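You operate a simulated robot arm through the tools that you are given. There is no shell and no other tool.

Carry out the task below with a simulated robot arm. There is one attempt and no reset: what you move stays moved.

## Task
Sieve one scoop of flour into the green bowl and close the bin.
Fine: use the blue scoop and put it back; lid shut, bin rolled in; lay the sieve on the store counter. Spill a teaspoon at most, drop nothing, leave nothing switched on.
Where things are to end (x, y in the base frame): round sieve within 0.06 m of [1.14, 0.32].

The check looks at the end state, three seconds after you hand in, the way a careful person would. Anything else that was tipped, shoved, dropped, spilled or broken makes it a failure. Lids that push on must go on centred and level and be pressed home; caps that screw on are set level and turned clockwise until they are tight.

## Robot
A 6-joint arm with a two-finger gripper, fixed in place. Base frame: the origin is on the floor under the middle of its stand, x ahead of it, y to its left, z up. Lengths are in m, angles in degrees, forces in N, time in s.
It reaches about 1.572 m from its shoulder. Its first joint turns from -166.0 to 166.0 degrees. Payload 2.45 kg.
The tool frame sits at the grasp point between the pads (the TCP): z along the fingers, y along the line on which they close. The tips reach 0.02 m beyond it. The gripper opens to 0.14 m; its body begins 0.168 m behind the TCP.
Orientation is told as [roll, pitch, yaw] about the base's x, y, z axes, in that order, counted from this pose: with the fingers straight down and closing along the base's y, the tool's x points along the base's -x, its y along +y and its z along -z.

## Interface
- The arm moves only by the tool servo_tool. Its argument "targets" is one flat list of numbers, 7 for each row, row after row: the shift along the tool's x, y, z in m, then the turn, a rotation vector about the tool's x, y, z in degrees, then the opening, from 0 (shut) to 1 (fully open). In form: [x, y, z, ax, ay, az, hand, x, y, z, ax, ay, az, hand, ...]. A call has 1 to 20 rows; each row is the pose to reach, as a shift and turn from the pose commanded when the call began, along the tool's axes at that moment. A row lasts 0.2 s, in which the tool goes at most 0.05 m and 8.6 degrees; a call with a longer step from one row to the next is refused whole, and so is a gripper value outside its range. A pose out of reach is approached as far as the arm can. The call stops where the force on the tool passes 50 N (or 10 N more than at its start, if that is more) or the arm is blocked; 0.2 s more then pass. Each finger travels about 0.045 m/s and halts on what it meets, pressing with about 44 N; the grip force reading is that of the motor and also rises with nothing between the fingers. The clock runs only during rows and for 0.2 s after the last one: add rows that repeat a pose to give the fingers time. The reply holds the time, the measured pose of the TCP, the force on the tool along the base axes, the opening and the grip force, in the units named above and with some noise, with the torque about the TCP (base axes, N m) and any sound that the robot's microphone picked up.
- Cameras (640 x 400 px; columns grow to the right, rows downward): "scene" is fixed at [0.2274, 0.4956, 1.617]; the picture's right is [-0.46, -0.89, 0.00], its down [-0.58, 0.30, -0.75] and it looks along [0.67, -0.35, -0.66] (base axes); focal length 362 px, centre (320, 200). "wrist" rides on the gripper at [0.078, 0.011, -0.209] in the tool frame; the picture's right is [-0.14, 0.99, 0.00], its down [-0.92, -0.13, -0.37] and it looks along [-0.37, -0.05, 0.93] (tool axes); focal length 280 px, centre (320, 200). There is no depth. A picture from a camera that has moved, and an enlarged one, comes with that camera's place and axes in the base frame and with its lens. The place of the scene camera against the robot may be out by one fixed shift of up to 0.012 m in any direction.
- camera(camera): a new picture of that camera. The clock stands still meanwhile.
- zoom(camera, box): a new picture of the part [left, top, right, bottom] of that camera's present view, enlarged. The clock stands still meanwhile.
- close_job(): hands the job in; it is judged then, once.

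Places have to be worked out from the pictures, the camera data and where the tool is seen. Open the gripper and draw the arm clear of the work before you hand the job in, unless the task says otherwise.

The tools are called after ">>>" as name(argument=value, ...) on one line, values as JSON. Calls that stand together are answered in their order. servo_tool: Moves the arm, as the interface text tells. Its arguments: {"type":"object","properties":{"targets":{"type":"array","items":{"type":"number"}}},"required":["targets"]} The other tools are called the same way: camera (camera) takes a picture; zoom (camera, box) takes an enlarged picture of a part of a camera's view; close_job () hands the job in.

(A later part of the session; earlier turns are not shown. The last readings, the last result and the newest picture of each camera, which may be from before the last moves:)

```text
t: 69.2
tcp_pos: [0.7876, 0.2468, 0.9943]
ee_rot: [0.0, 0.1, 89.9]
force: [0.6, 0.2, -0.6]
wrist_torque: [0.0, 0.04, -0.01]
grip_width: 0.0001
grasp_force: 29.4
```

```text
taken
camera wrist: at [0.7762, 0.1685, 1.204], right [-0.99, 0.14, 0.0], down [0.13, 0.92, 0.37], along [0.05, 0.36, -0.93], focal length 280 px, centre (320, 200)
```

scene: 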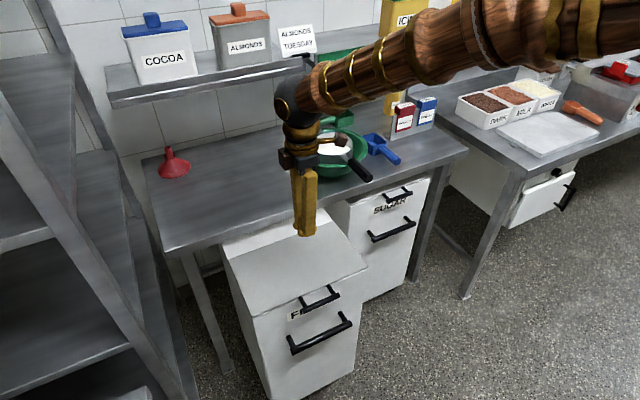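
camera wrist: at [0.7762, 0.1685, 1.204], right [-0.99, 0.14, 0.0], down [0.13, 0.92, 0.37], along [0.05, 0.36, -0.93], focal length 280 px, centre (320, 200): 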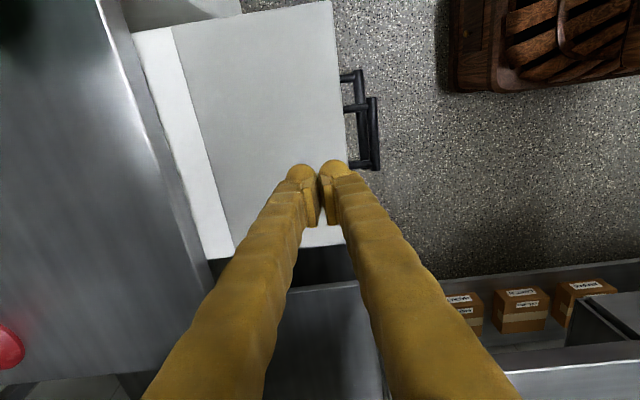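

I zoom to check the bin's alignment and lid closure precisely.

>>> zoom(camera="wrist", box=[120, 0, 400, 270])

>>> zoom(camera="scene", box=[200, 200, 440, 400])

```text
1.48 times, centred on (260, 135) of wrist
camera zoom: at [0.7762, 0.1685, 1.204], right [-0.99, 0.14, 0.0], down [0.13, 0.92, 0.37], along [0.05, 0.36, -0.93], focal length 415 px, centre (409, 296)
```

zoom: 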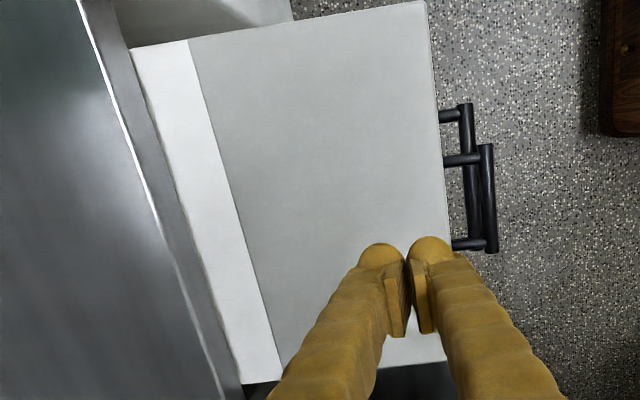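

```text
2.00 times, centred on (320, 300) of scene
camera zoom: at [0.2274, 0.4956, 1.617], right [-0.46, -0.89, 0.0], down [-0.58, 0.3, -0.75], along [0.67, -0.35, -0.66], focal length 723 px, centre (320, 0)
```

zoom: 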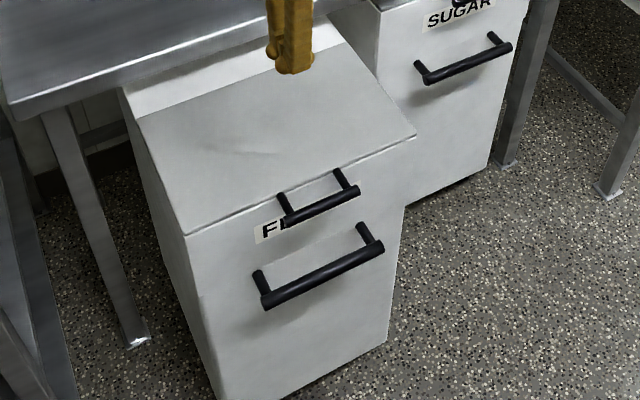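

The lid is flush and the bin front edge is now at x≈0.744 (sugar's front is at ≈1.01). I yaw the tool back to 0° while drawing back in front of the bin.

>>> servo_tool(targets=[0, 0.015, -0.002, 0, 0, 8.2, 0, 0, 0.03, -0.004, 0, 0, 16.4, 0, 0, 0.045, -0.006, 0, 0, 24.6, 0, 0, 0.06, -0.008, 0, 0, 32.8, 0, 0, 0.075, -0.01, 0, 0, 41, 0, 0, 0.09, -0.01, 0, 0, 49.2, 0, 0, 0.105, -0.01, 0, 0, 57.4, 0, 0, 0.12, -0.01, 0, 0, 65.6, 0, 0, 0.135, -0.01, 0, 0, 73.8, 0, 0, 0.15, -0.01, 0, 0, 82, 0, 0, 0.165, -0.01, 0, 0, 90, 0])

>>> camera(camera="wrist")

```text
t: 71.6
tcp_pos: [0.6207, 0.246, 1.0027]
ee_rot: [0.0, -0.1, -0.1]
force: [0.4, 0.0, -0.3]
wrist_torque: [0.0, 0.01, -0.03]
grip_width: 0.0
grasp_force: 29.0
```

```text
taken
camera wrist: at [0.5424, 0.258, 1.2128], right [0.14, 0.99, 0.0], down [0.92, -0.13, 0.37], along [0.36, -0.05, -0.93], focal length 280 px, centre (320, 200)
```

wrist: 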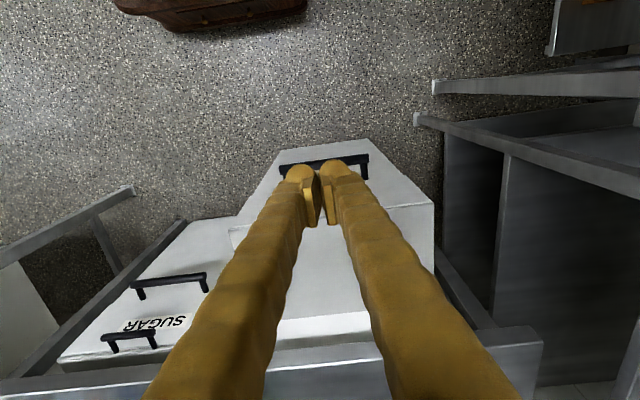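

Front handle bar is at x≈0.687, y 0.16–0.335, z≈0.626. I descend in front of it with closed fingers, tilting -25°.

>>> servo_tool(targets=[0.006, 0, 0.04, 0, -6, 0, 0, 0.012, 0, 0.085, 0, -12, 0, 0, 0.018, 0, 0.13, 0, -18, 0, 0, 0.024, 0, 0.175, 0, -25, 0, 0, 0.03, 0, 0.22, 0, -25, 0, 0, 0.03, 0, 0.265, 0, -25, 0, 0, 0.03, 0, 0.31, 0, -25, 0, 0, 0.03, 0, 0.355, 0, -25, 0, 0, 0.03, 0, 0.393, 0, -25, 0, 0])

>>> camera(camera="wrist")

>>> zoom(camera="scene", box=[200, 200, 440, 400])

```text
t: 73.6
tcp_pos: [0.6038, 0.2543, 0.6295]
ee_rot: [-1.9, -24.2, 0.6]
force: [1.3, -0.4, -1.4]
wrist_torque: [-0.01, 0.01, 0.04]
grip_width: 0.0
grasp_force: 29.1
out of reach, approached as far as the arm can: row 8, 9
```

```text
taken
camera wrist: at [0.4474, 0.2706, 0.7881], right [0.13, 0.99, 0.03], down [0.69, -0.11, 0.72], along [0.71, -0.08, -0.7], focal length 280 px, centre (320, 200)
```

wrist: 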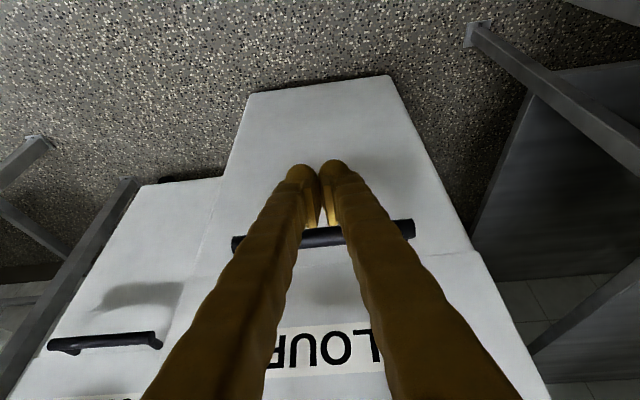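

```text
2.00 times, centred on (320, 300) of scene
camera zoom: at [0.2274, 0.4956, 1.617], right [-0.46, -0.89, 0.0], down [-0.58, 0.3, -0.75], along [0.67, -0.35, -0.66], focal length 723 px, centre (320, 0)
```

zoom: 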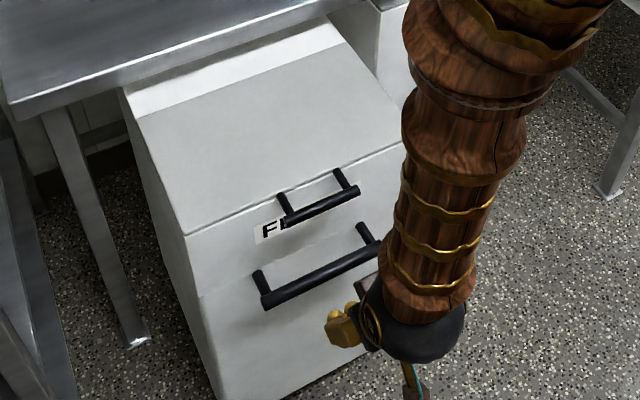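

Slightly out of reach, but the tool settled at (0.604, 0.254, 0.63), just in front of the bar. I move forward towards the bar, correcting the small offsets.

>>> servo_tool(targets=[-0.017, -0.002, 0.0109, -0.6, 0, 0.3, 0, -0.034, -0.004, 0.0219, -1.2, 0, 0.6, 0, -0.0478, -0.006, 0.0303, -1.7, 0, 0.8, 0])

>>> camera(camera="wrist")

>>> zoom(camera="scene", box=[200, 200, 440, 400])

```text
t: 74.4
tcp_pos: [0.6688, 0.254, 0.6322]
ee_rot: [0.6, -24.5, -0.5]
force: [-0.4, 1.4, -0.3]
wrist_torque: [0.04, 0.01, -0.02]
grip_width: 0.0001
grasp_force: 29.1
out of reach, approached as far as the arm can: row 1, 2, 3
```

```text
taken
camera wrist: at [0.5097, 0.2649, 0.7906], right [0.13, 0.99, 0.07], down [0.68, -0.14, 0.72], along [0.72, -0.05, -0.7], focal length 280 px, centre (320, 200)
```

wrist: 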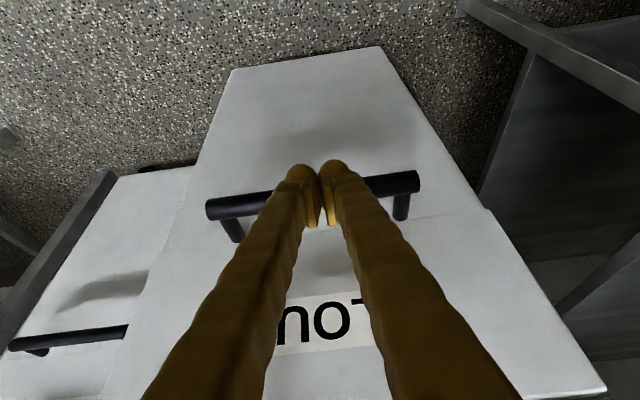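

```text
2.00 times, centred on (320, 300) of scene
camera zoom: at [0.2274, 0.4956, 1.617], right [-0.46, -0.89, 0.0], down [-0.58, 0.3, -0.75], along [0.67, -0.35, -0.66], focal length 723 px, centre (320, 0)
```

zoom: 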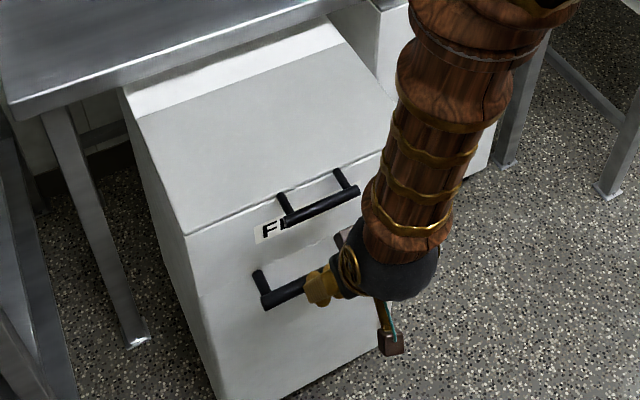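

The fingers are right behind the front handle bar. I push forward (+x) slowly and monitor the force.

>>> servo_tool(targets=[-0.0091, 0, 0.0041, 0, 0, 0, 0, -0.0182, 0, 0.0083, 0, 0, 0, 0, -0.0273, 0, 0.0124, 0, 0, 0, 0, -0.0364, 0, 0.0166, 0, 0, 0, 0, -0.0455, 0, 0.0207, 0, 0, 0, 0])

>>> zoom(camera="scene", box=[200, 200, 440, 400])

```text
t: 75.6
tcp_pos: [0.7173, 0.2552, 0.6324]
ee_rot: [2.1, -24.9, -0.8]
force: [-0.3, 0.6, -0.2]
wrist_torque: [0.02, 0.01, 0.02]
grip_width: 0.0
grasp_force: 29.8
out of reach, approached as far as the arm can: row 1, 2
```

```text
2.00 times, centred on (320, 300) of scene
camera zoom: at [0.2274, 0.4956, 1.617], right [-0.46, -0.89, 0.0], down [-0.58, 0.3, -0.75], along [0.67, -0.35, -0.66], focal length 723 px, centre (320, 0)
```

zoom: 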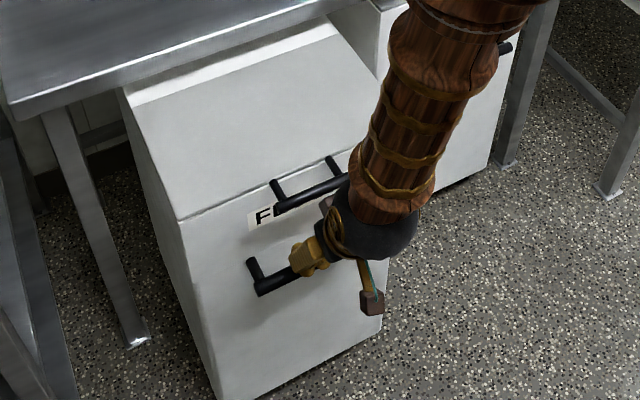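

The bin rolls easily (front now ≈0.774). I keep pushing, tilting back a little more for table clearance.

>>> servo_tool(targets=[-0.0181, 0, 0.0084, 0, -1.6, 0, 0, -0.0363, 0, 0.0168, 0, -3.2, 0, 0, -0.0544, 0, 0.0253, 0, -4.8, 0, 0, -0.0726, 0, 0.0337, 0, -6.4, 0, 0, -0.0907, 0, 0.0421, 0, -8, 0, 0])

>>> zoom(camera="scene", box=[200, 160, 440, 360])

>>> camera(camera="wrist")

```text
t: 76.8
tcp_pos: [0.818, 0.2545, 0.6332]
ee_rot: [2.2, -33.1, -1.4]
force: [-1.0, -0.9, 0.0]
wrist_torque: [-0.03, 0.03, 0.02]
grip_width: 0.0
grasp_force: 29.4
```

```text
2.00 times, centred on (320, 260) of scene
camera zoom: at [0.2274, 0.4956, 1.617], right [-0.46, -0.89, 0.0], down [-0.58, 0.3, -0.75], along [0.67, -0.35, -0.66], focal length 723 px, centre (320, 80)
```

zoom: 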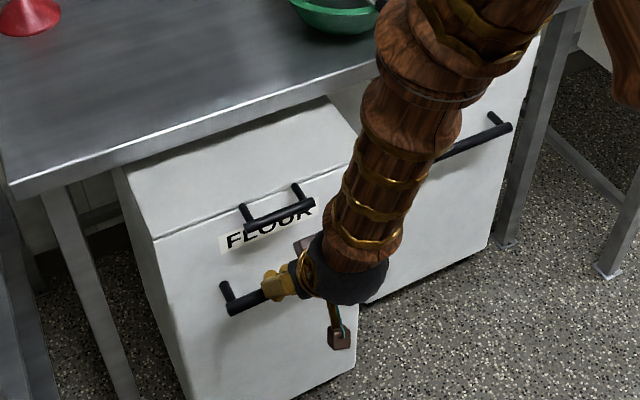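

```text
taken
camera wrist: at [0.6386, 0.2608, 0.7668], right [0.12, 0.99, 0.11], down [0.57, -0.15, 0.81], along [0.81, -0.03, -0.58], focal length 280 px, centre (320, 200)
```

wrist: 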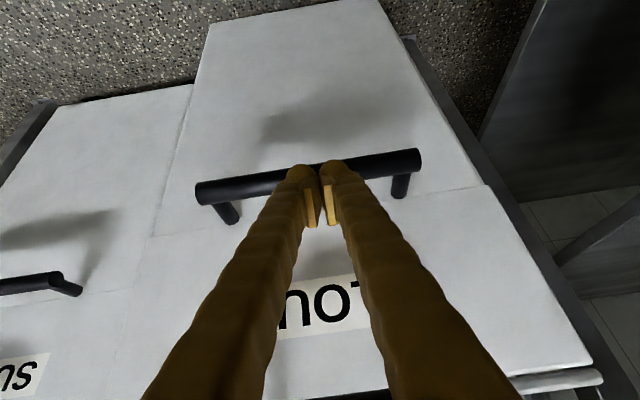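

Front is now ≈0.88. I continue for another 9 cm.

>>> servo_tool(targets=[-0.0151, 0, 0.0098, 0, -1, 0, 0, -0.0302, 0, 0.0197, 0, -2, 0, 0, -0.0453, 0, 0.0295, 0, -3, 0, 0, -0.0603, 0, 0.0393, 0, -4, 0, 0, -0.0754, 0, 0.0491, 0, -5, 0, 0])

>>> zoom(camera="scene", box=[200, 140, 440, 340])

>>> camera(camera="wrist")

```text
t: 78.0
tcp_pos: [0.9075, 0.2545, 0.6323]
ee_rot: [2.3, -38.0, -1.6]
force: [-0.7, -0.4, -0.1]
wrist_torque: [0.0, 0.06, 0.0]
grip_width: 0.0002
grasp_force: 29.3
```

```text
2.00 times, centred on (320, 240) of scene
camera zoom: at [0.2274, 0.4956, 1.617], right [-0.46, -0.89, 0.0], down [-0.58, 0.3, -0.75], along [0.67, -0.35, -0.66], focal length 723 px, centre (320, 120)
```

zoom: 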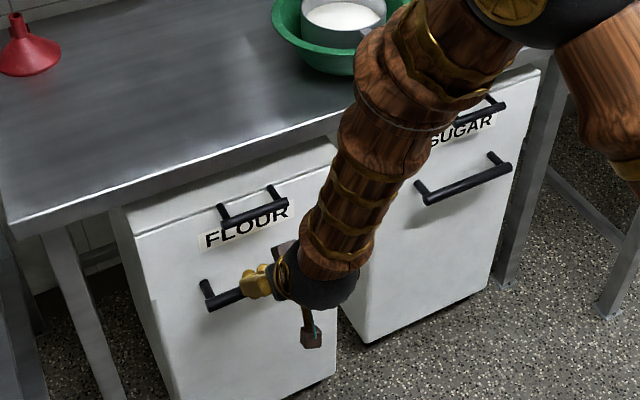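

```text
taken
camera wrist: at [0.7164, 0.261, 0.7496], right [0.11, 0.99, 0.12], down [0.5, -0.16, 0.85], along [0.86, -0.04, -0.51], focal length 280 px, centre (320, 200)
```

wrist: 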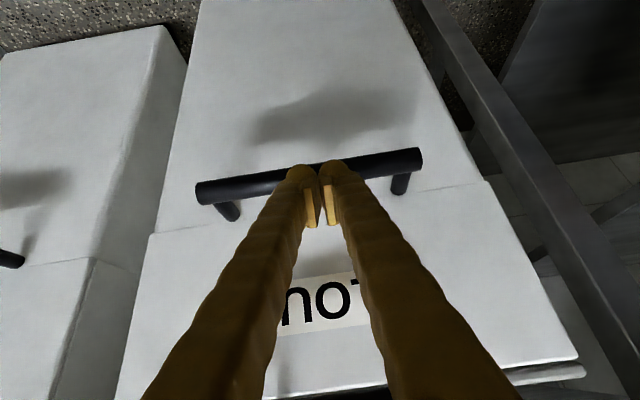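

Front at ≈0.967; sugar's front is at ≈0.995–1.0. I push the last 3 cm in small steps, watching for a stop.

>>> servo_tool(targets=[-0.0063, 0, 0.0049, 0, 0, 0, 0, -0.0126, 0, 0.0099, 0, 0, 0, 0, -0.0189, 0, 0.0148, 0, 0, 0, 0, -0.0236, 0, 0.0185, 0, 0, 0, 0])

>>> camera(camera="wrist")

>>> zoom(camera="scene", box=[200, 140, 440, 340])

```text
t: 79.0
tcp_pos: [0.9382, 0.2546, 0.6329]
ee_rot: [2.4, -38.0, -1.5]
force: [0.5, -0.4, 0.0]
wrist_torque: [0.0, 0.04, 0.0]
grip_width: 0.0001
grasp_force: 29.5
```

```text
taken
camera wrist: at [0.7474, 0.2622, 0.7506], right [0.11, 0.99, 0.12], down [0.5, -0.16, 0.85], along [0.86, -0.03, -0.51], focal length 280 px, centre (320, 200)
```

wrist: 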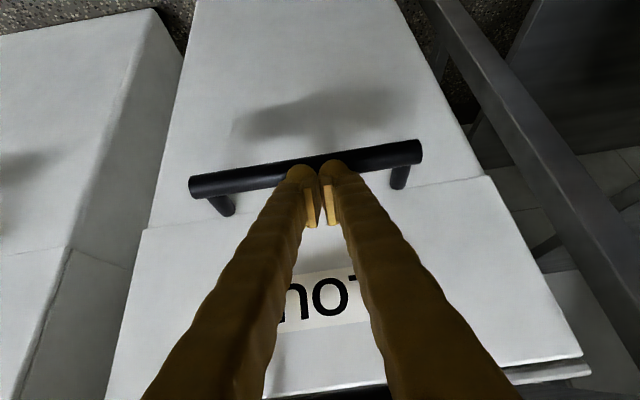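

```text
2.00 times, centred on (320, 240) of scene
camera zoom: at [0.2274, 0.4956, 1.617], right [-0.46, -0.89, 0.0], down [-0.58, 0.3, -0.75], along [0.67, -0.35, -0.66], focal length 723 px, centre (320, 120)
```

zoom: 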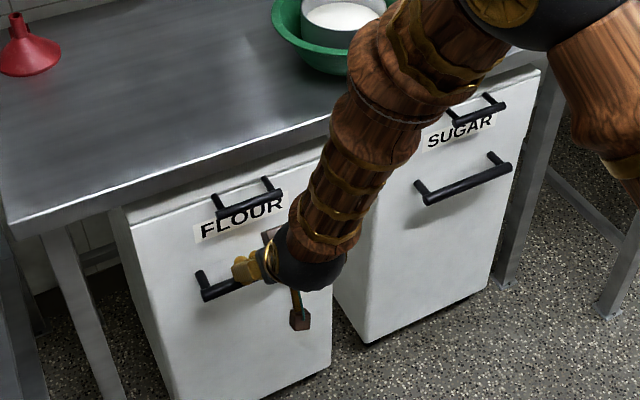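

Compared with the sugar bin (front ≈1.003), flour's front is ≈0.987, about 1.5 cm short. I nudge it further and check for a stop.

>>> servo_tool(targets=[-0.0047, 0, 0.0037, 0, 0, 0, 0, -0.0095, 0, 0.0074, 0, 0, 0, 0, -0.0126, 0, 0.0099, 0, 0, 0, 0, -0.0126, 0, 0.0099, 0, 0, 0, 0])

>>> camera(camera="wrist")

>>> camera(camera="scene")

```text
t: 79.7
tcp_pos: [0.9492, 0.2539, 0.634]
ee_rot: [2.5, -37.9, -1.7]
force: [-7.8, -2.7, 9.3]
wrist_torque: [-0.12, 0.18, -0.14]
grip_width: 0.0002
grasp_force: 28.7
stopped in row 3: the force on the tool passed its limit at 56 N (the readings are from after the stop); the commanded pose is now the measured one
```

```text
taken
camera wrist: at [0.7595, 0.2625, 0.7519], right [0.11, 0.99, 0.12], down [0.5, -0.16, 0.85], along [0.86, -0.03, -0.51], focal length 280 px, centre (320, 200)
```

wrist: 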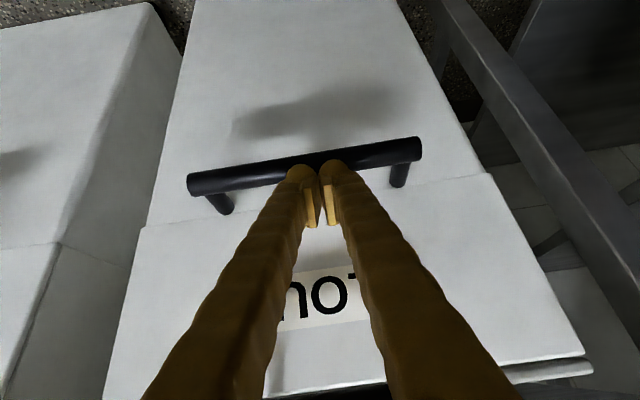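

```text
taken
```

scene: 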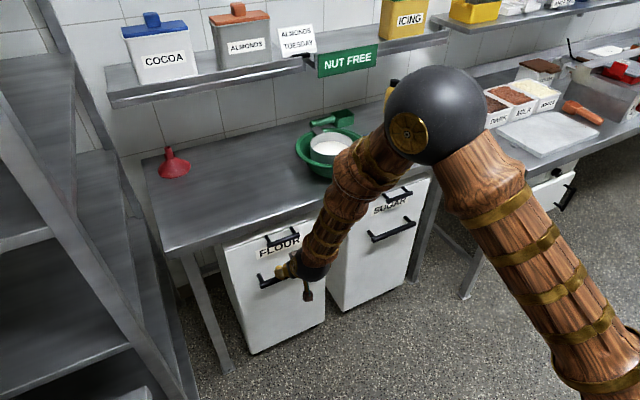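

The bin hit its end stop (56 N) with its front level with the sugar bin, so it is rolled in. I back away from the handle and raise the arm.

>>> servo_tool(targets=[0.0236, 0, -0.0185, 0, 0, 0, 0, 0.0552, 0, -0.0431, 0, 0, 0, 0, 0.0744, 0, -0.0835, 0, 0, 0, 0, 0.0734, 0, -0.1335, 0, 0, 0, 0, 0.0645, 0, -0.1774, 0, 0, 0, 0, 0.0525, 0, -0.2251, 0, 0, 0, 0, 0.0327, 0, -0.2668, 0, 0, 0, 0, 0.0128, 0, -0.3084, 0, 0, 0, 0, -0.0149, 0, -0.3438, 0, 0, 0, 0, -0.0426, 0, -0.3793, 0, 0, 0, 0, -0.0703, 0, -0.4148, 0, 0, 0, 0.1, -0.098, 0, -0.4502, 0, 0, 0, 0.2])

>>> camera(camera="scene")

>>> camera(camera="wrist")

```text
t: 82.3
tcp_pos: [0.7501, 0.2396, 1.0475]
ee_rot: [2.3, -37.8, -1.5]
force: [0.0, 0.4, -0.2]
wrist_torque: [-0.04, 0.0, 0.02]
grip_width: 0.0279
grasp_force: 0.1
```

```text
taken
```

scene: 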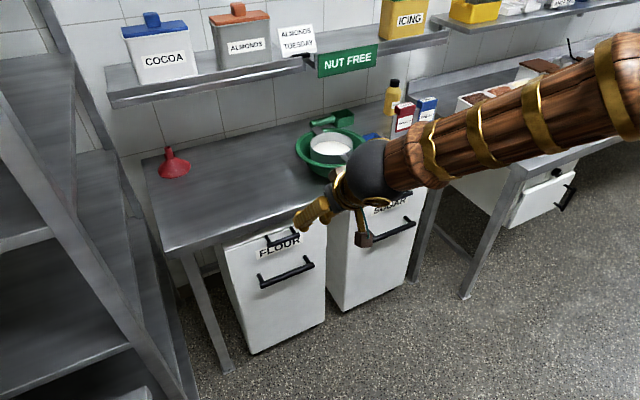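

```text
taken
camera wrist: at [0.5602, 0.2472, 1.1657], right [0.11, 0.99, 0.12], down [0.5, -0.16, 0.85], along [0.86, -0.03, -0.51], focal length 280 px, centre (320, 200)
```

wrist: 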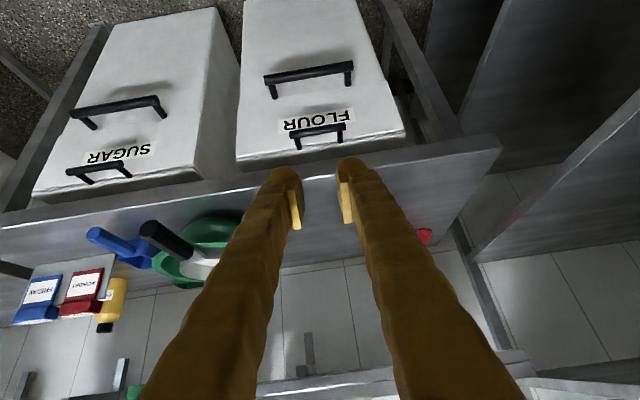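

Both bins are aligned and the lid is closed. Now the sieve: I move to a pre-grasp pose behind and above its handle, straightening the orientation.

>>> servo_tool(targets=[-0.02, -0.0356, 0.0093, 0.2, -0.31, -0.15, 0.3, -0.04, -0.0711, 0.0185, 0.4, -0.63, -0.31, 0.4, -0.06, -0.1067, 0.0278, 0.6, -0.94, -0.46, 0.5, -0.08, -0.1423, 0.037, 0.79, -1.26, -0.62, 0.5, -0.1, -0.1779, 0.0463, 0.99, -1.57, -0.77, 0.5, -0.12, -0.2134, 0.0555, 1.19, -1.89, -0.93, 0.5, -0.1398, -0.249, 0.0648, 1.39, -2.2, -1.08, 0.5])

>>> camera(camera="wrist")

>>> zoom(camera="scene", box=[260, 80, 440, 210])

```text
t: 83.9
tcp_pos: [0.9036, -0.0115, 1.075]
ee_rot: [0.2, -40.0, -0.3]
force: [-0.8, 0.3, -0.7]
wrist_torque: [0.02, -0.01, 0.01]
grip_width: 0.0701
grasp_force: 0.0
```

```text
taken
camera wrist: at [0.7083, -0.0001, 1.1854], right [0.11, 0.99, 0.09], down [0.47, -0.13, 0.87], along [0.88, -0.05, -0.48], focal length 280 px, centre (320, 200)
```

wrist: 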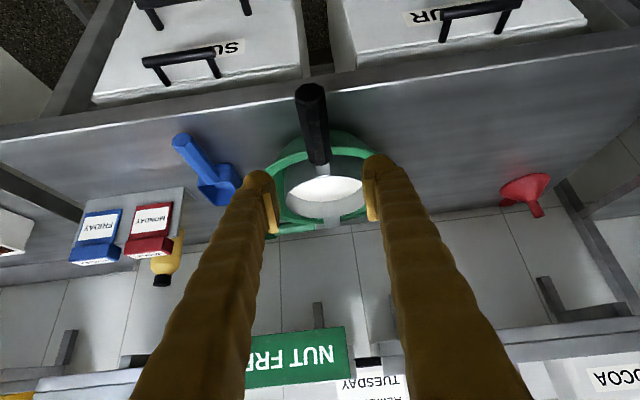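

```text
3.08 times, centred on (350, 145) of scene
camera zoom: at [0.2274, 0.4956, 1.617], right [-0.46, -0.89, 0.0], down [-0.58, 0.3, -0.75], along [0.67, -0.35, -0.66], focal length 1112 px, centre (228, 369)
```

zoom: 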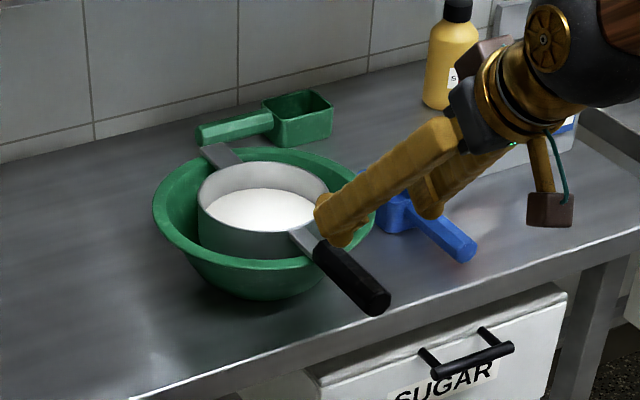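

Sieve handle runs from (0.89, -0.009) to (0.99, -0.014) at z≈0.976. I lower onto it around x=0.945 and close the fingers.

>>> servo_tool(targets=[0.008, 0, 0.0256, 0, 0, 0, 0.5, 0.016, 0, 0.0512, 0, 0, 0, 0.5, 0.024, 0, 0.0768, 0, 0, 0, 0.5, 0.032, 0, 0.1024, 0, 0, 0, 0.5])

>>> zoom(camera="scene", box=[280, 100, 420, 200])

>>> camera(camera="wrist")

```text
t: 84.9
tcp_pos: [0.9427, -0.0083, 0.9782]
ee_rot: [0.3, -40.1, -0.3]
force: [-0.1, 0.5, 0.7]
wrist_torque: [0.0, 0.0, 0.0]
grip_width: 0.0699
grasp_force: 0.1
```

```text
4.00 times, centred on (350, 150) of scene
camera zoom: at [0.2274, 0.4956, 1.617], right [-0.46, -0.89, 0.0], down [-0.58, 0.3, -0.75], along [0.67, -0.35, -0.66], focal length 1446 px, centre (200, 400)
```

zoom: 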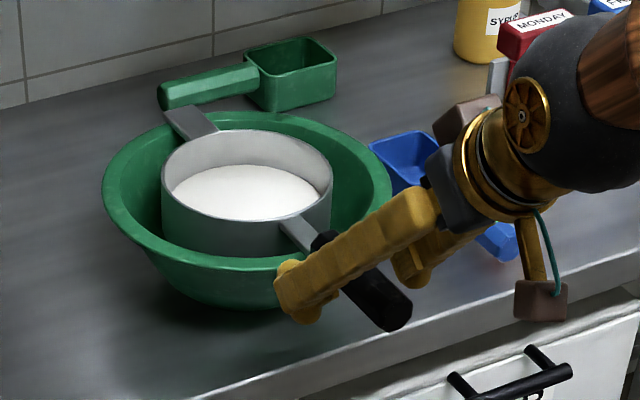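

```text
taken
camera wrist: at [0.7478, 0.0027, 1.0877], right [0.11, 0.99, 0.09], down [0.47, -0.13, 0.88], along [0.88, -0.05, -0.48], focal length 280 px, centre (320, 200)
```

wrist: 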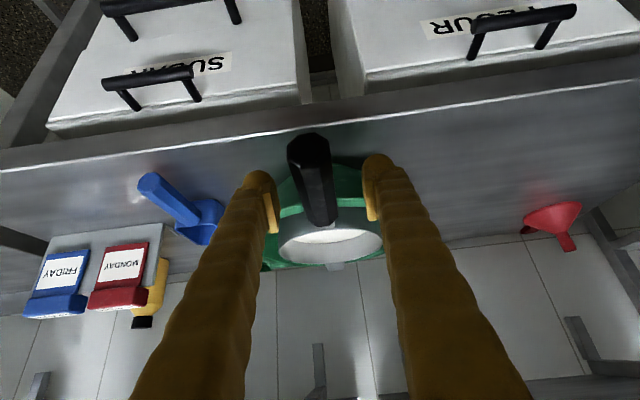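

The fingers straddle the handle (about 3 mm offset to correct). I close on it.

>>> servo_tool(targets=[0, -0.0025, 0, 0, 0, 0, 0.4, 0, -0.0025, 0, 0, 0, 0, 0.25, 0, -0.0025, 0, 0, 0, 0, 0.1, 0, -0.0025, 0, 0, 0, 0, 0, 0, -0.0025, 0, 0, 0, 0, 0, 0, -0.0025, 0, 0, 0, 0, 0, 0, -0.0025, 0, 0, 0, 0, 0])

>>> zoom(camera="scene", box=[280, 100, 420, 200])

```text
t: 86.5
tcp_pos: [0.942, -0.0115, 0.9773]
ee_rot: [0.1, -40.2, -0.2]
force: [0.1, -0.2, -0.5]
wrist_torque: [-0.01, -0.02, 0.07]
grip_width: 0.0282
grasp_force: 44.3
```

```text
4.00 times, centred on (350, 150) of scene
camera zoom: at [0.2274, 0.4956, 1.617], right [-0.46, -0.89, 0.0], down [-0.58, 0.3, -0.75], along [0.67, -0.35, -0.66], focal length 1446 px, centre (200, 400)
```

zoom: 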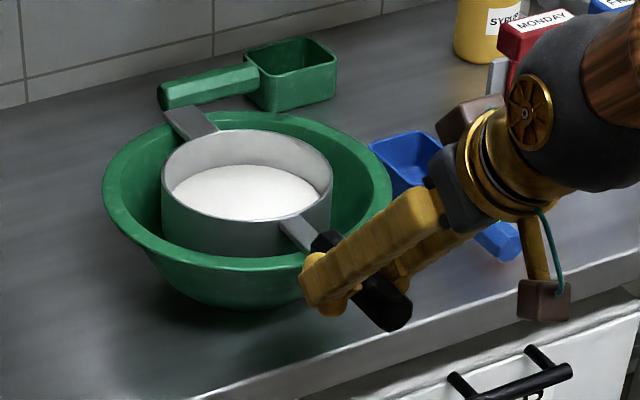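

Firm grip on the sieve handle (28 mm, 44 N). I lift it 1 cm off the bowl rim and check it stays level.

>>> servo_tool(targets=[-0.0032, 0, -0.0038, 0, 0, 0, 0, -0.0064, 0, -0.0077, 0, 0, 0, 0, -0.0077, 0, -0.0092, 0, 0, 0, 0])

>>> zoom(camera="scene", box=[280, 100, 420, 200])

```text
t: 87.3
tcp_pos: [0.9419, -0.0104, 0.988]
ee_rot: [0.2, -40.2, -0.2]
force: [-0.7, 0.7, -4.0]
wrist_torque: [-0.01, 0.61, -0.03]
grip_width: 0.0283
grasp_force: 44.3
```

```text
4.00 times, centred on (350, 150) of scene
camera zoom: at [0.2274, 0.4956, 1.617], right [-0.46, -0.89, 0.0], down [-0.58, 0.3, -0.75], along [0.67, -0.35, -0.66], focal length 1446 px, centre (200, 400)
```

zoom: 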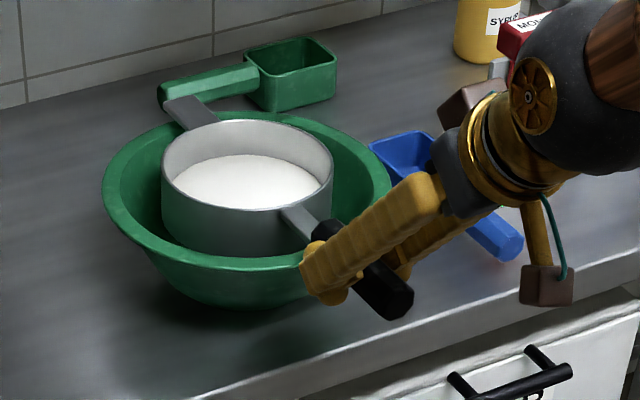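

The sieve is level and hangs free. I shake it gently side to side (±1.2 cm) over the bowl.

>>> servo_tool(targets=[0, 0.008, 0, 0, 0, 0, 0, 0, -0.012, 0, 0, 0, 0, 0, 0, 0.012, 0, 0, 0, 0, 0, 0, -0.012, 0, 0, 0, 0, 0, 0, 0.012, 0, 0, 0, 0, 0, 0, -0.012, 0, 0, 0, 0, 0, 0, 0.012, 0, 0, 0, 0, 0, 0, -0.012, 0, 0, 0, 0, 0, 0, 0.012, 0, 0, 0, 0, 0, 0, -0.012, 0, 0, 0, 0, 0, 0, 0.008, 0, 0, 0, 0, 0, 0, 0, 0, 0, 0, 0, 0])

>>> zoom(camera="scene", box=[280, 100, 420, 200])

```text
t: 89.9
tcp_pos: [0.942, -0.0116, 0.988]
ee_rot: [0.2, -40.0, -0.1]
force: [-0.8, 0.4, -3.5]
wrist_torque: [-0.03, 0.58, -0.03]
grip_width: 0.0284
grasp_force: 43.8
```

```text
4.00 times, centred on (350, 150) of scene
camera zoom: at [0.2274, 0.4956, 1.617], right [-0.46, -0.89, 0.0], down [-0.58, 0.3, -0.75], along [0.67, -0.35, -0.66], focal length 1446 px, centre (200, 400)
```

zoom: 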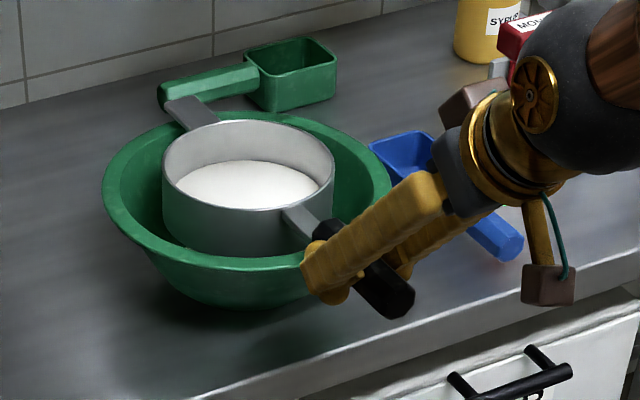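

The flour level dropped a little: shaking is working. I continue with a longer, slightly stronger shake.

>>> servo_tool(targets=[0, 0.015, 0, 0, 0, 0, 0, 0, -0.016, 0, 0, 0, 0, 0, 0, 0.016, 0, 0, 0, 0, 0, 0, -0.016, 0, 0, 0, 0, 0, 0, 0.016, 0, 0, 0, 0, 0, 0, -0.016, 0, 0, 0, 0, 0, 0, 0.016, 0, 0, 0, 0, 0, 0, -0.016, 0, 0, 0, 0, 0, 0, 0.016, 0, 0, 0, 0, 0, 0, -0.016, 0, 0, 0, 0, 0, 0, 0.016, 0, 0, 0, 0, 0, 0, -0.016, 0, 0, 0, 0, 0, 0, 0.016, 0, 0, 0, 0, 0, 0, -0.016, 0, 0, 0, 0, 0, 0, 0.016, 0, 0, 0, 0, 0, 0, -0.016, 0, 0, 0, 0, 0, 0, 0.016, 0, 0, 0, 0, 0, 0, -0.016, 0, 0, 0, 0, 0, 0, 0.008, 0, 0, 0, 0, 0, 0, 0, 0, 0, 0, 0, 0])

>>> zoom(camera="scene", box=[280, 100, 420, 200])

```text
t: 94.1
tcp_pos: [0.944, -0.0108, 0.9868]
ee_rot: [0.1, -40.0, -0.2]
force: [0.0, 1.4, -3.4]
wrist_torque: [0.0, 0.44, 0.05]
grip_width: 0.0284
grasp_force: 44.1
```

```text
4.00 times, centred on (350, 150) of scene
camera zoom: at [0.2274, 0.4956, 1.617], right [-0.46, -0.89, 0.0], down [-0.58, 0.3, -0.75], along [0.67, -0.35, -0.66], focal length 1446 px, centre (200, 400)
```

zoom: 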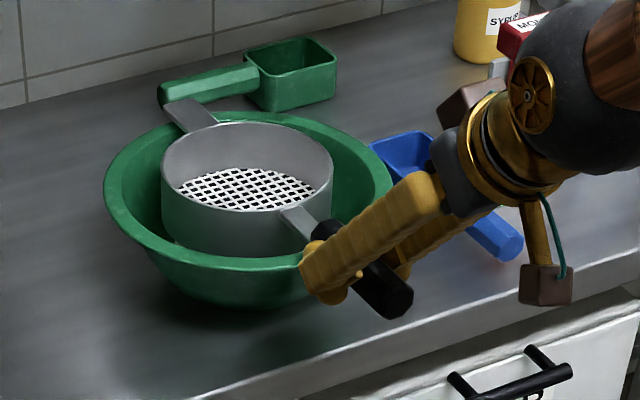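

The mesh is visible again: nearly all flour has passed through. A few more shakes for any residue, then I check closely.

>>> servo_tool(targets=[0, 0.015, 0, 0, 0, 0, 0, 0, -0.016, 0, 0, 0, 0, 0, 0, 0.016, 0, 0, 0, 0, 0, 0, -0.016, 0, 0, 0, 0, 0, 0, 0.016, 0, 0, 0, 0, 0, 0, -0.016, 0, 0, 0, 0, 0, 0, 0.016, 0, 0, 0, 0, 0, 0, -0.016, 0, 0, 0, 0, 0, 0, 0.016, 0, 0, 0, 0, 0, 0, -0.016, 0, 0, 0, 0, 0, 0, 0.008, 0, 0, 0, 0, 0, 0, 0, 0, 0, 0, 0, 0, 0, 0, 0, 0, 0, 0, 0])

>>> zoom(camera="scene", box=[290, 110, 390, 180])

>>> camera(camera="wrist")

```text
t: 96.9
tcp_pos: [0.9415, -0.0122, 0.9888]
ee_rot: [0.2, -40.1, -0.3]
force: [0.2, 0.2, -2.6]
wrist_torque: [0.01, 0.47, 0.0]
grip_width: 0.0281
grasp_force: 43.9
```

```text
5.71 times, centred on (340, 145) of scene
camera zoom: at [0.2274, 0.4956, 1.617], right [-0.46, -0.89, 0.0], down [-0.58, 0.3, -0.75], along [0.67, -0.35, -0.66], focal length 2066 px, centre (206, 514)
```

zoom: 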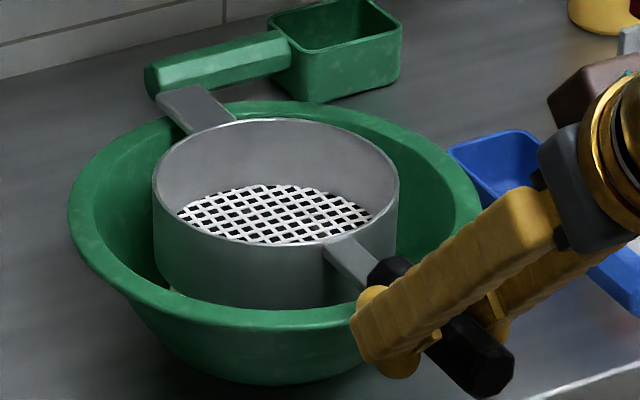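

```text
taken
camera wrist: at [0.7476, -0.0011, 1.0983], right [0.11, 0.99, 0.09], down [0.47, -0.13, 0.87], along [0.88, -0.05, -0.48], focal length 280 px, centre (320, 200)
```

wrist: 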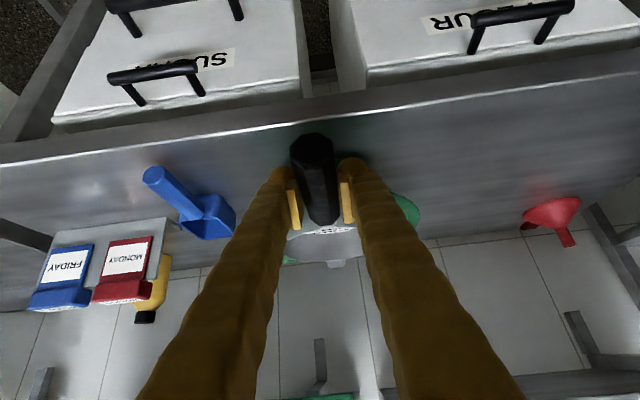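

The sieve is empty and the flour is in the bowl. I lift the sieve straight up 11 cm and inspect its underside depth and the bowl.

>>> servo_tool(targets=[-0.0129, 0, -0.0153, 0, 0, 0, 0, -0.0257, 0, -0.0306, 0, 0, 0, 0, -0.0386, 0, -0.046, 0, 0, 0, 0, -0.0514, 0, -0.0613, 0, 0, 0, 0, -0.0643, 0, -0.0766, 0, 0, 0, 0, -0.0772, 0, -0.0919, 0, 0, 0, 0])

>>> zoom(camera="scene", box=[270, 70, 430, 190])

>>> camera(camera="scene")

```text
t: 98.3
tcp_pos: [0.9412, -0.0116, 1.1091]
ee_rot: [0.2, -40.0, -0.2]
force: [-0.7, 0.3, -2.7]
wrist_torque: [0.02, 0.47, 0.01]
grip_width: 0.0287
grasp_force: 43.9
```

```text
3.33 times, centred on (350, 130) of scene
camera zoom: at [0.2274, 0.4956, 1.617], right [-0.46, -0.89, 0.0], down [-0.58, 0.3, -0.75], along [0.67, -0.35, -0.66], focal length 1205 px, centre (220, 433)
```

zoom: 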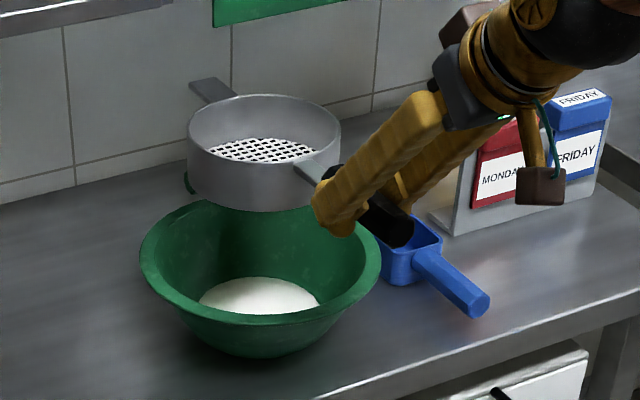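

```text
taken
```

scene: 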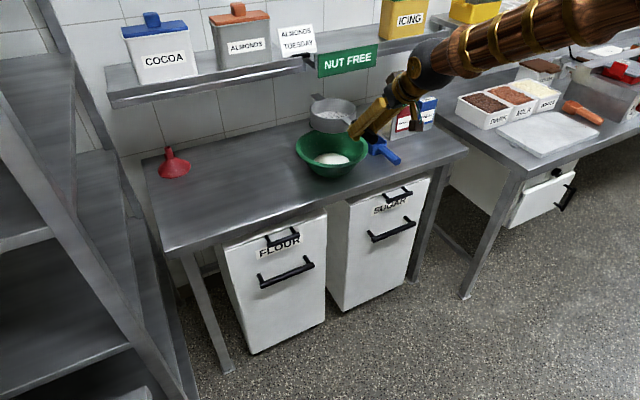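

Flour is clearly in the bowl and the counter is clean. I carry the sieve over to above (1.14, 0.32).

>>> servo_tool(targets=[-0.0015, 0.015, 0.0012, 0, 0, 0, 0, -0.005, 0.055, 0.004, 0, 0, 0, 0, -0.0086, 0.097, 0.0072, 0, 0, 0, 0, -0.0123, 0.139, 0.0103, 0, 0, 0, 0, -0.016, 0.181, 0.0134, 0, 0, 0, 0, -0.0197, 0.223, 0.0165, 0, 0, 0, 0, -0.0233, 0.265, 0.0196, 0, 0, 0, 0, -0.027, 0.305, 0.0227, 0, 0, 0, 0, -0.0295, 0.334, 0.0248, 0, 0, 0, 0, -0.0295, 0.334, 0.0248, 0, 0, 0, 0])

>>> zoom(camera="scene", box=[130, 70, 370, 250])

>>> camera(camera="wrist")

```text
t: 100.5
tcp_pos: [0.9816, 0.3231, 1.1079]
ee_rot: [0.2, -40.1, -0.2]
force: [-0.1, 0.6, -3.4]
wrist_torque: [-0.01, 0.44, -0.01]
grip_width: 0.0283
grasp_force: 43.8
```

```text
2.22 times, centred on (250, 160) of scene
camera zoom: at [0.2274, 0.4956, 1.617], right [-0.46, -0.89, 0.0], down [-0.58, 0.3, -0.75], along [0.67, -0.35, -0.66], focal length 803 px, centre (476, 289)
```

zoom: 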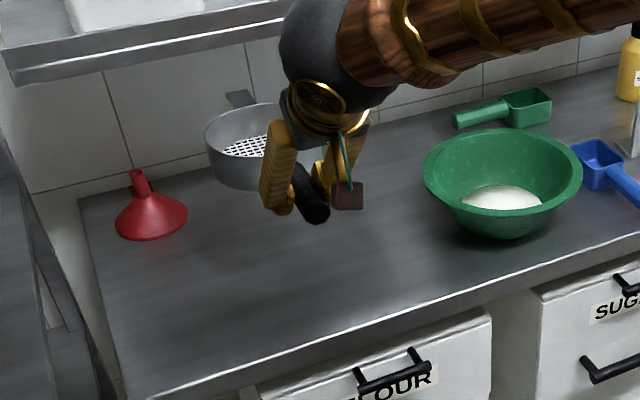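

```text
taken
camera wrist: at [0.785, 0.3346, 1.2191], right [0.11, 0.99, 0.09], down [0.47, -0.13, 0.87], along [0.88, -0.05, -0.48], focal length 280 px, centre (320, 200)
```

wrist: 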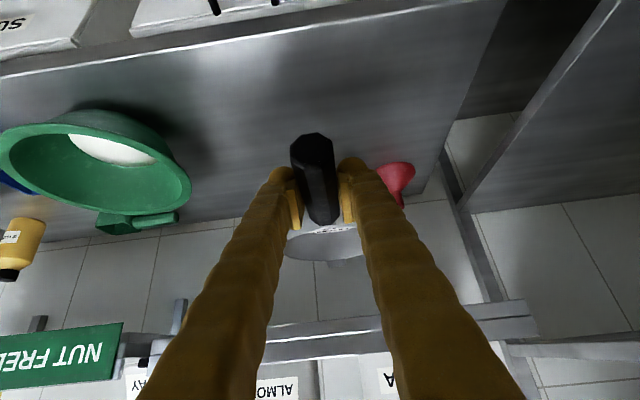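

The sieve is above the target spot. I lower it most of the way.

>>> servo_tool(targets=[0.0193, 0, 0.023, 0, 0, 0, 0, 0.0386, 0, 0.046, 0, 0, 0, 0, 0.0579, 0, 0.0689, 0, 0, 0, 0, 0.0739, 0, 0.0881, 0, 0, 0, 0, 0.0868, 0, 0.1034, 0, 0, 0, 0, 0.0965, 0, 0.1149, 0, 0, 0, 0])

>>> zoom(camera="scene", box=[170, 90, 330, 210])

>>> camera(camera="wrist")

```text
t: 101.9
tcp_pos: [0.9804, 0.323, 0.9597]
ee_rot: [0.2, -40.1, -0.3]
force: [0.4, 0.1, -3.5]
wrist_torque: [0.0, 0.49, 0.0]
grip_width: 0.0284
grasp_force: 43.3
```

```text
3.33 times, centred on (250, 150) of scene
camera zoom: at [0.2274, 0.4956, 1.617], right [-0.46, -0.89, 0.0], down [-0.58, 0.3, -0.75], along [0.67, -0.35, -0.66], focal length 1205 px, centre (553, 367)
```

zoom: 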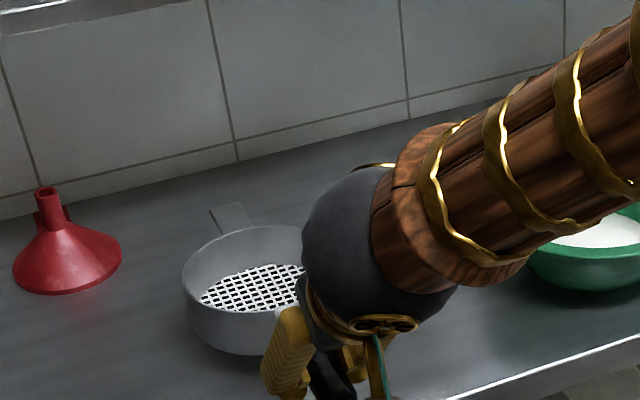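

```text
taken
camera wrist: at [0.7861, 0.3341, 1.0696], right [0.11, 0.99, 0.09], down [0.47, -0.13, 0.87], along [0.88, -0.05, -0.48], focal length 280 px, centre (320, 200)
```

wrist: 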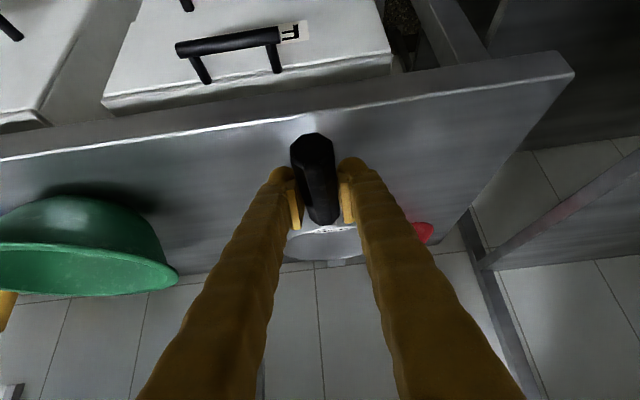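

The sieve's centre comes out at about (1.14, 0.32). I lower the last ~2.5 cm in small steps until contact.

>>> servo_tool(targets=[0.0032, 0, 0.0038, 0, 0, 0, 0, 0.0064, 0, 0.0077, 0, 0, 0, 0, 0.0096, 0, 0.0115, 0, 0, 0, 0, 0.0129, 0, 0.0153, 0, 0, 0, 0])

```text
t: 102.9
tcp_pos: [0.982, 0.3238, 0.9386]
ee_rot: [0.2, -40.1, -0.3]
force: [-1.2, -0.5, -3.1]
wrist_torque: [0.01, 0.47, 0.01]
grip_width: 0.0285
grasp_force: 43.8
```

No contact yet (force still just the sieve's weight). I continue in 2 mm steps.

>>> servo_tool(targets=[0.0013, 0, 0.0015, 0, 0, 0, 0, 0.0026, 0, 0.0031, 0, 0, 0, 0, 0.0039, 0, 0.0046, 0, 0, 0, 0])

```text
t: 103.7
tcp_pos: [0.9799, 0.3235, 0.9319]
ee_rot: [0.1, -40.1, -0.2]
force: [-0.8, 0.1, -3.4]
wrist_torque: [0.01, 0.43, 0.03]
grip_width: 0.0284
grasp_force: 43.8
```

Still free at TCP z≈0.932. I continue in 2 mm steps.

>>> servo_tool(targets=[0.0013, 0, 0.0015, 0, 0, 0, 0, 0.0026, 0, 0.0031, 0, 0, 0, 0])

>>> zoom(camera="scene", box=[170, 90, 330, 210])

```text
t: 104.3
tcp_pos: [0.9813, 0.3237, 0.9285]
ee_rot: [0.2, -40.0, -0.3]
force: [-0.1, -0.1, -1.6]
wrist_torque: [-0.02, 0.17, -0.06]
grip_width: 0.0286
grasp_force: 43.6
```

```text
3.33 times, centred on (250, 150) of scene
camera zoom: at [0.2274, 0.4956, 1.617], right [-0.46, -0.89, 0.0], down [-0.58, 0.3, -0.75], along [0.67, -0.35, -0.66], focal length 1205 px, centre (553, 367)
```

zoom: 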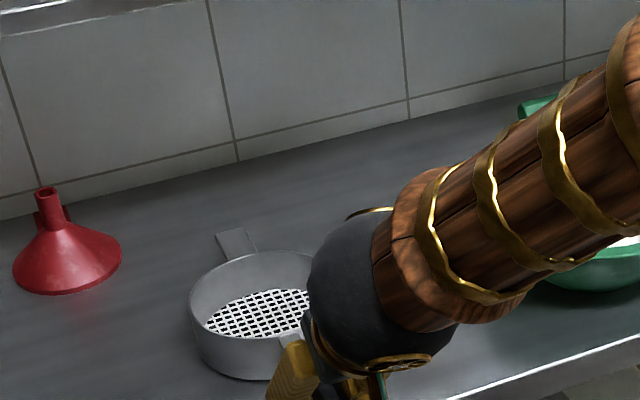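

Contact has begun (weight reading halved, torque dropped). I lower 1 mm more and release the handle.

>>> servo_tool(targets=[0.0006, 0, 0.0008, 0, 0, 0, 0, 0.0006, 0, 0.0008, 0, 0, 0, 0])

```text
t: 104.9
tcp_pos: [0.9811, 0.3228, 0.9283]
ee_rot: [0.3, -40.1, -0.2]
force: [-1.3, -0.3, 3.9]
wrist_torque: [0.0, -1.35, 0.04]
grip_width: 0.0283
grasp_force: 44.3
```

The sieve rests on the counter. I open the fingers slowly and retreat along the finger axis.

>>> servo_tool(targets=[0, 0, 0, 0, 0, 0, 0.12, 0, 0, 0, 0, 0, 0, 0.25, 0, 0, 0, 0, 0, 0, 0.4, 0, 0, 0, 0, 0, 0, 0.5, 0, 0, 0, 0, 0, 0, 0.5, 0, 0, -0.03, 0, 0, 0, 0.5, 0, 0, -0.07, 0, 0, 0, 0.5, 0, 0, -0.115, 0, 0, 0, 0.5, 0, 0, -0.16, 0, 0, 0, 0.5, 0, 0, -0.2, 0, 0, 0, 0.5])

>>> camera(camera="wrist")

>>> camera(camera="scene")

```text
t: 107.1
tcp_pos: [0.8526, 0.3235, 1.0804]
ee_rot: [0.1, -39.9, -0.2]
force: [0.1, 0.2, -0.2]
wrist_torque: [0.02, 0.0, -0.02]
grip_width: 0.0699
grasp_force: 0.1
```

```text
taken
camera wrist: at [0.6583, 0.3341, 1.1912], right [0.11, 0.99, 0.09], down [0.47, -0.13, 0.87], along [0.88, -0.05, -0.48], focal length 280 px, centre (320, 200)
```

wrist: 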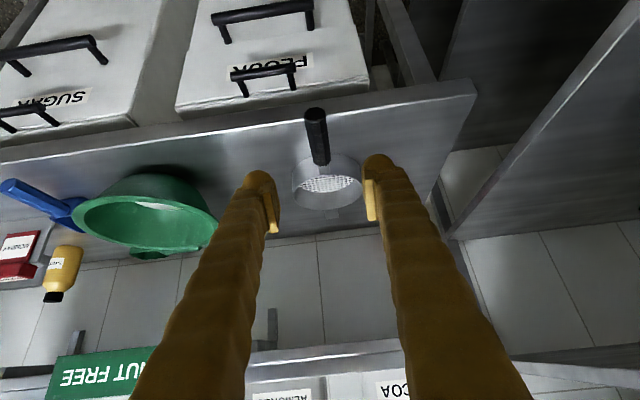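

```text
taken
```

scene: 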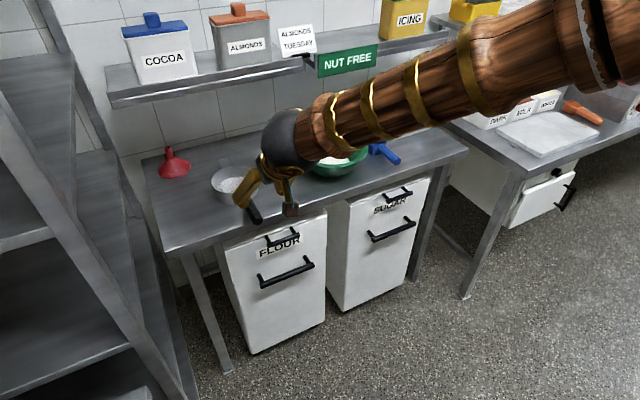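

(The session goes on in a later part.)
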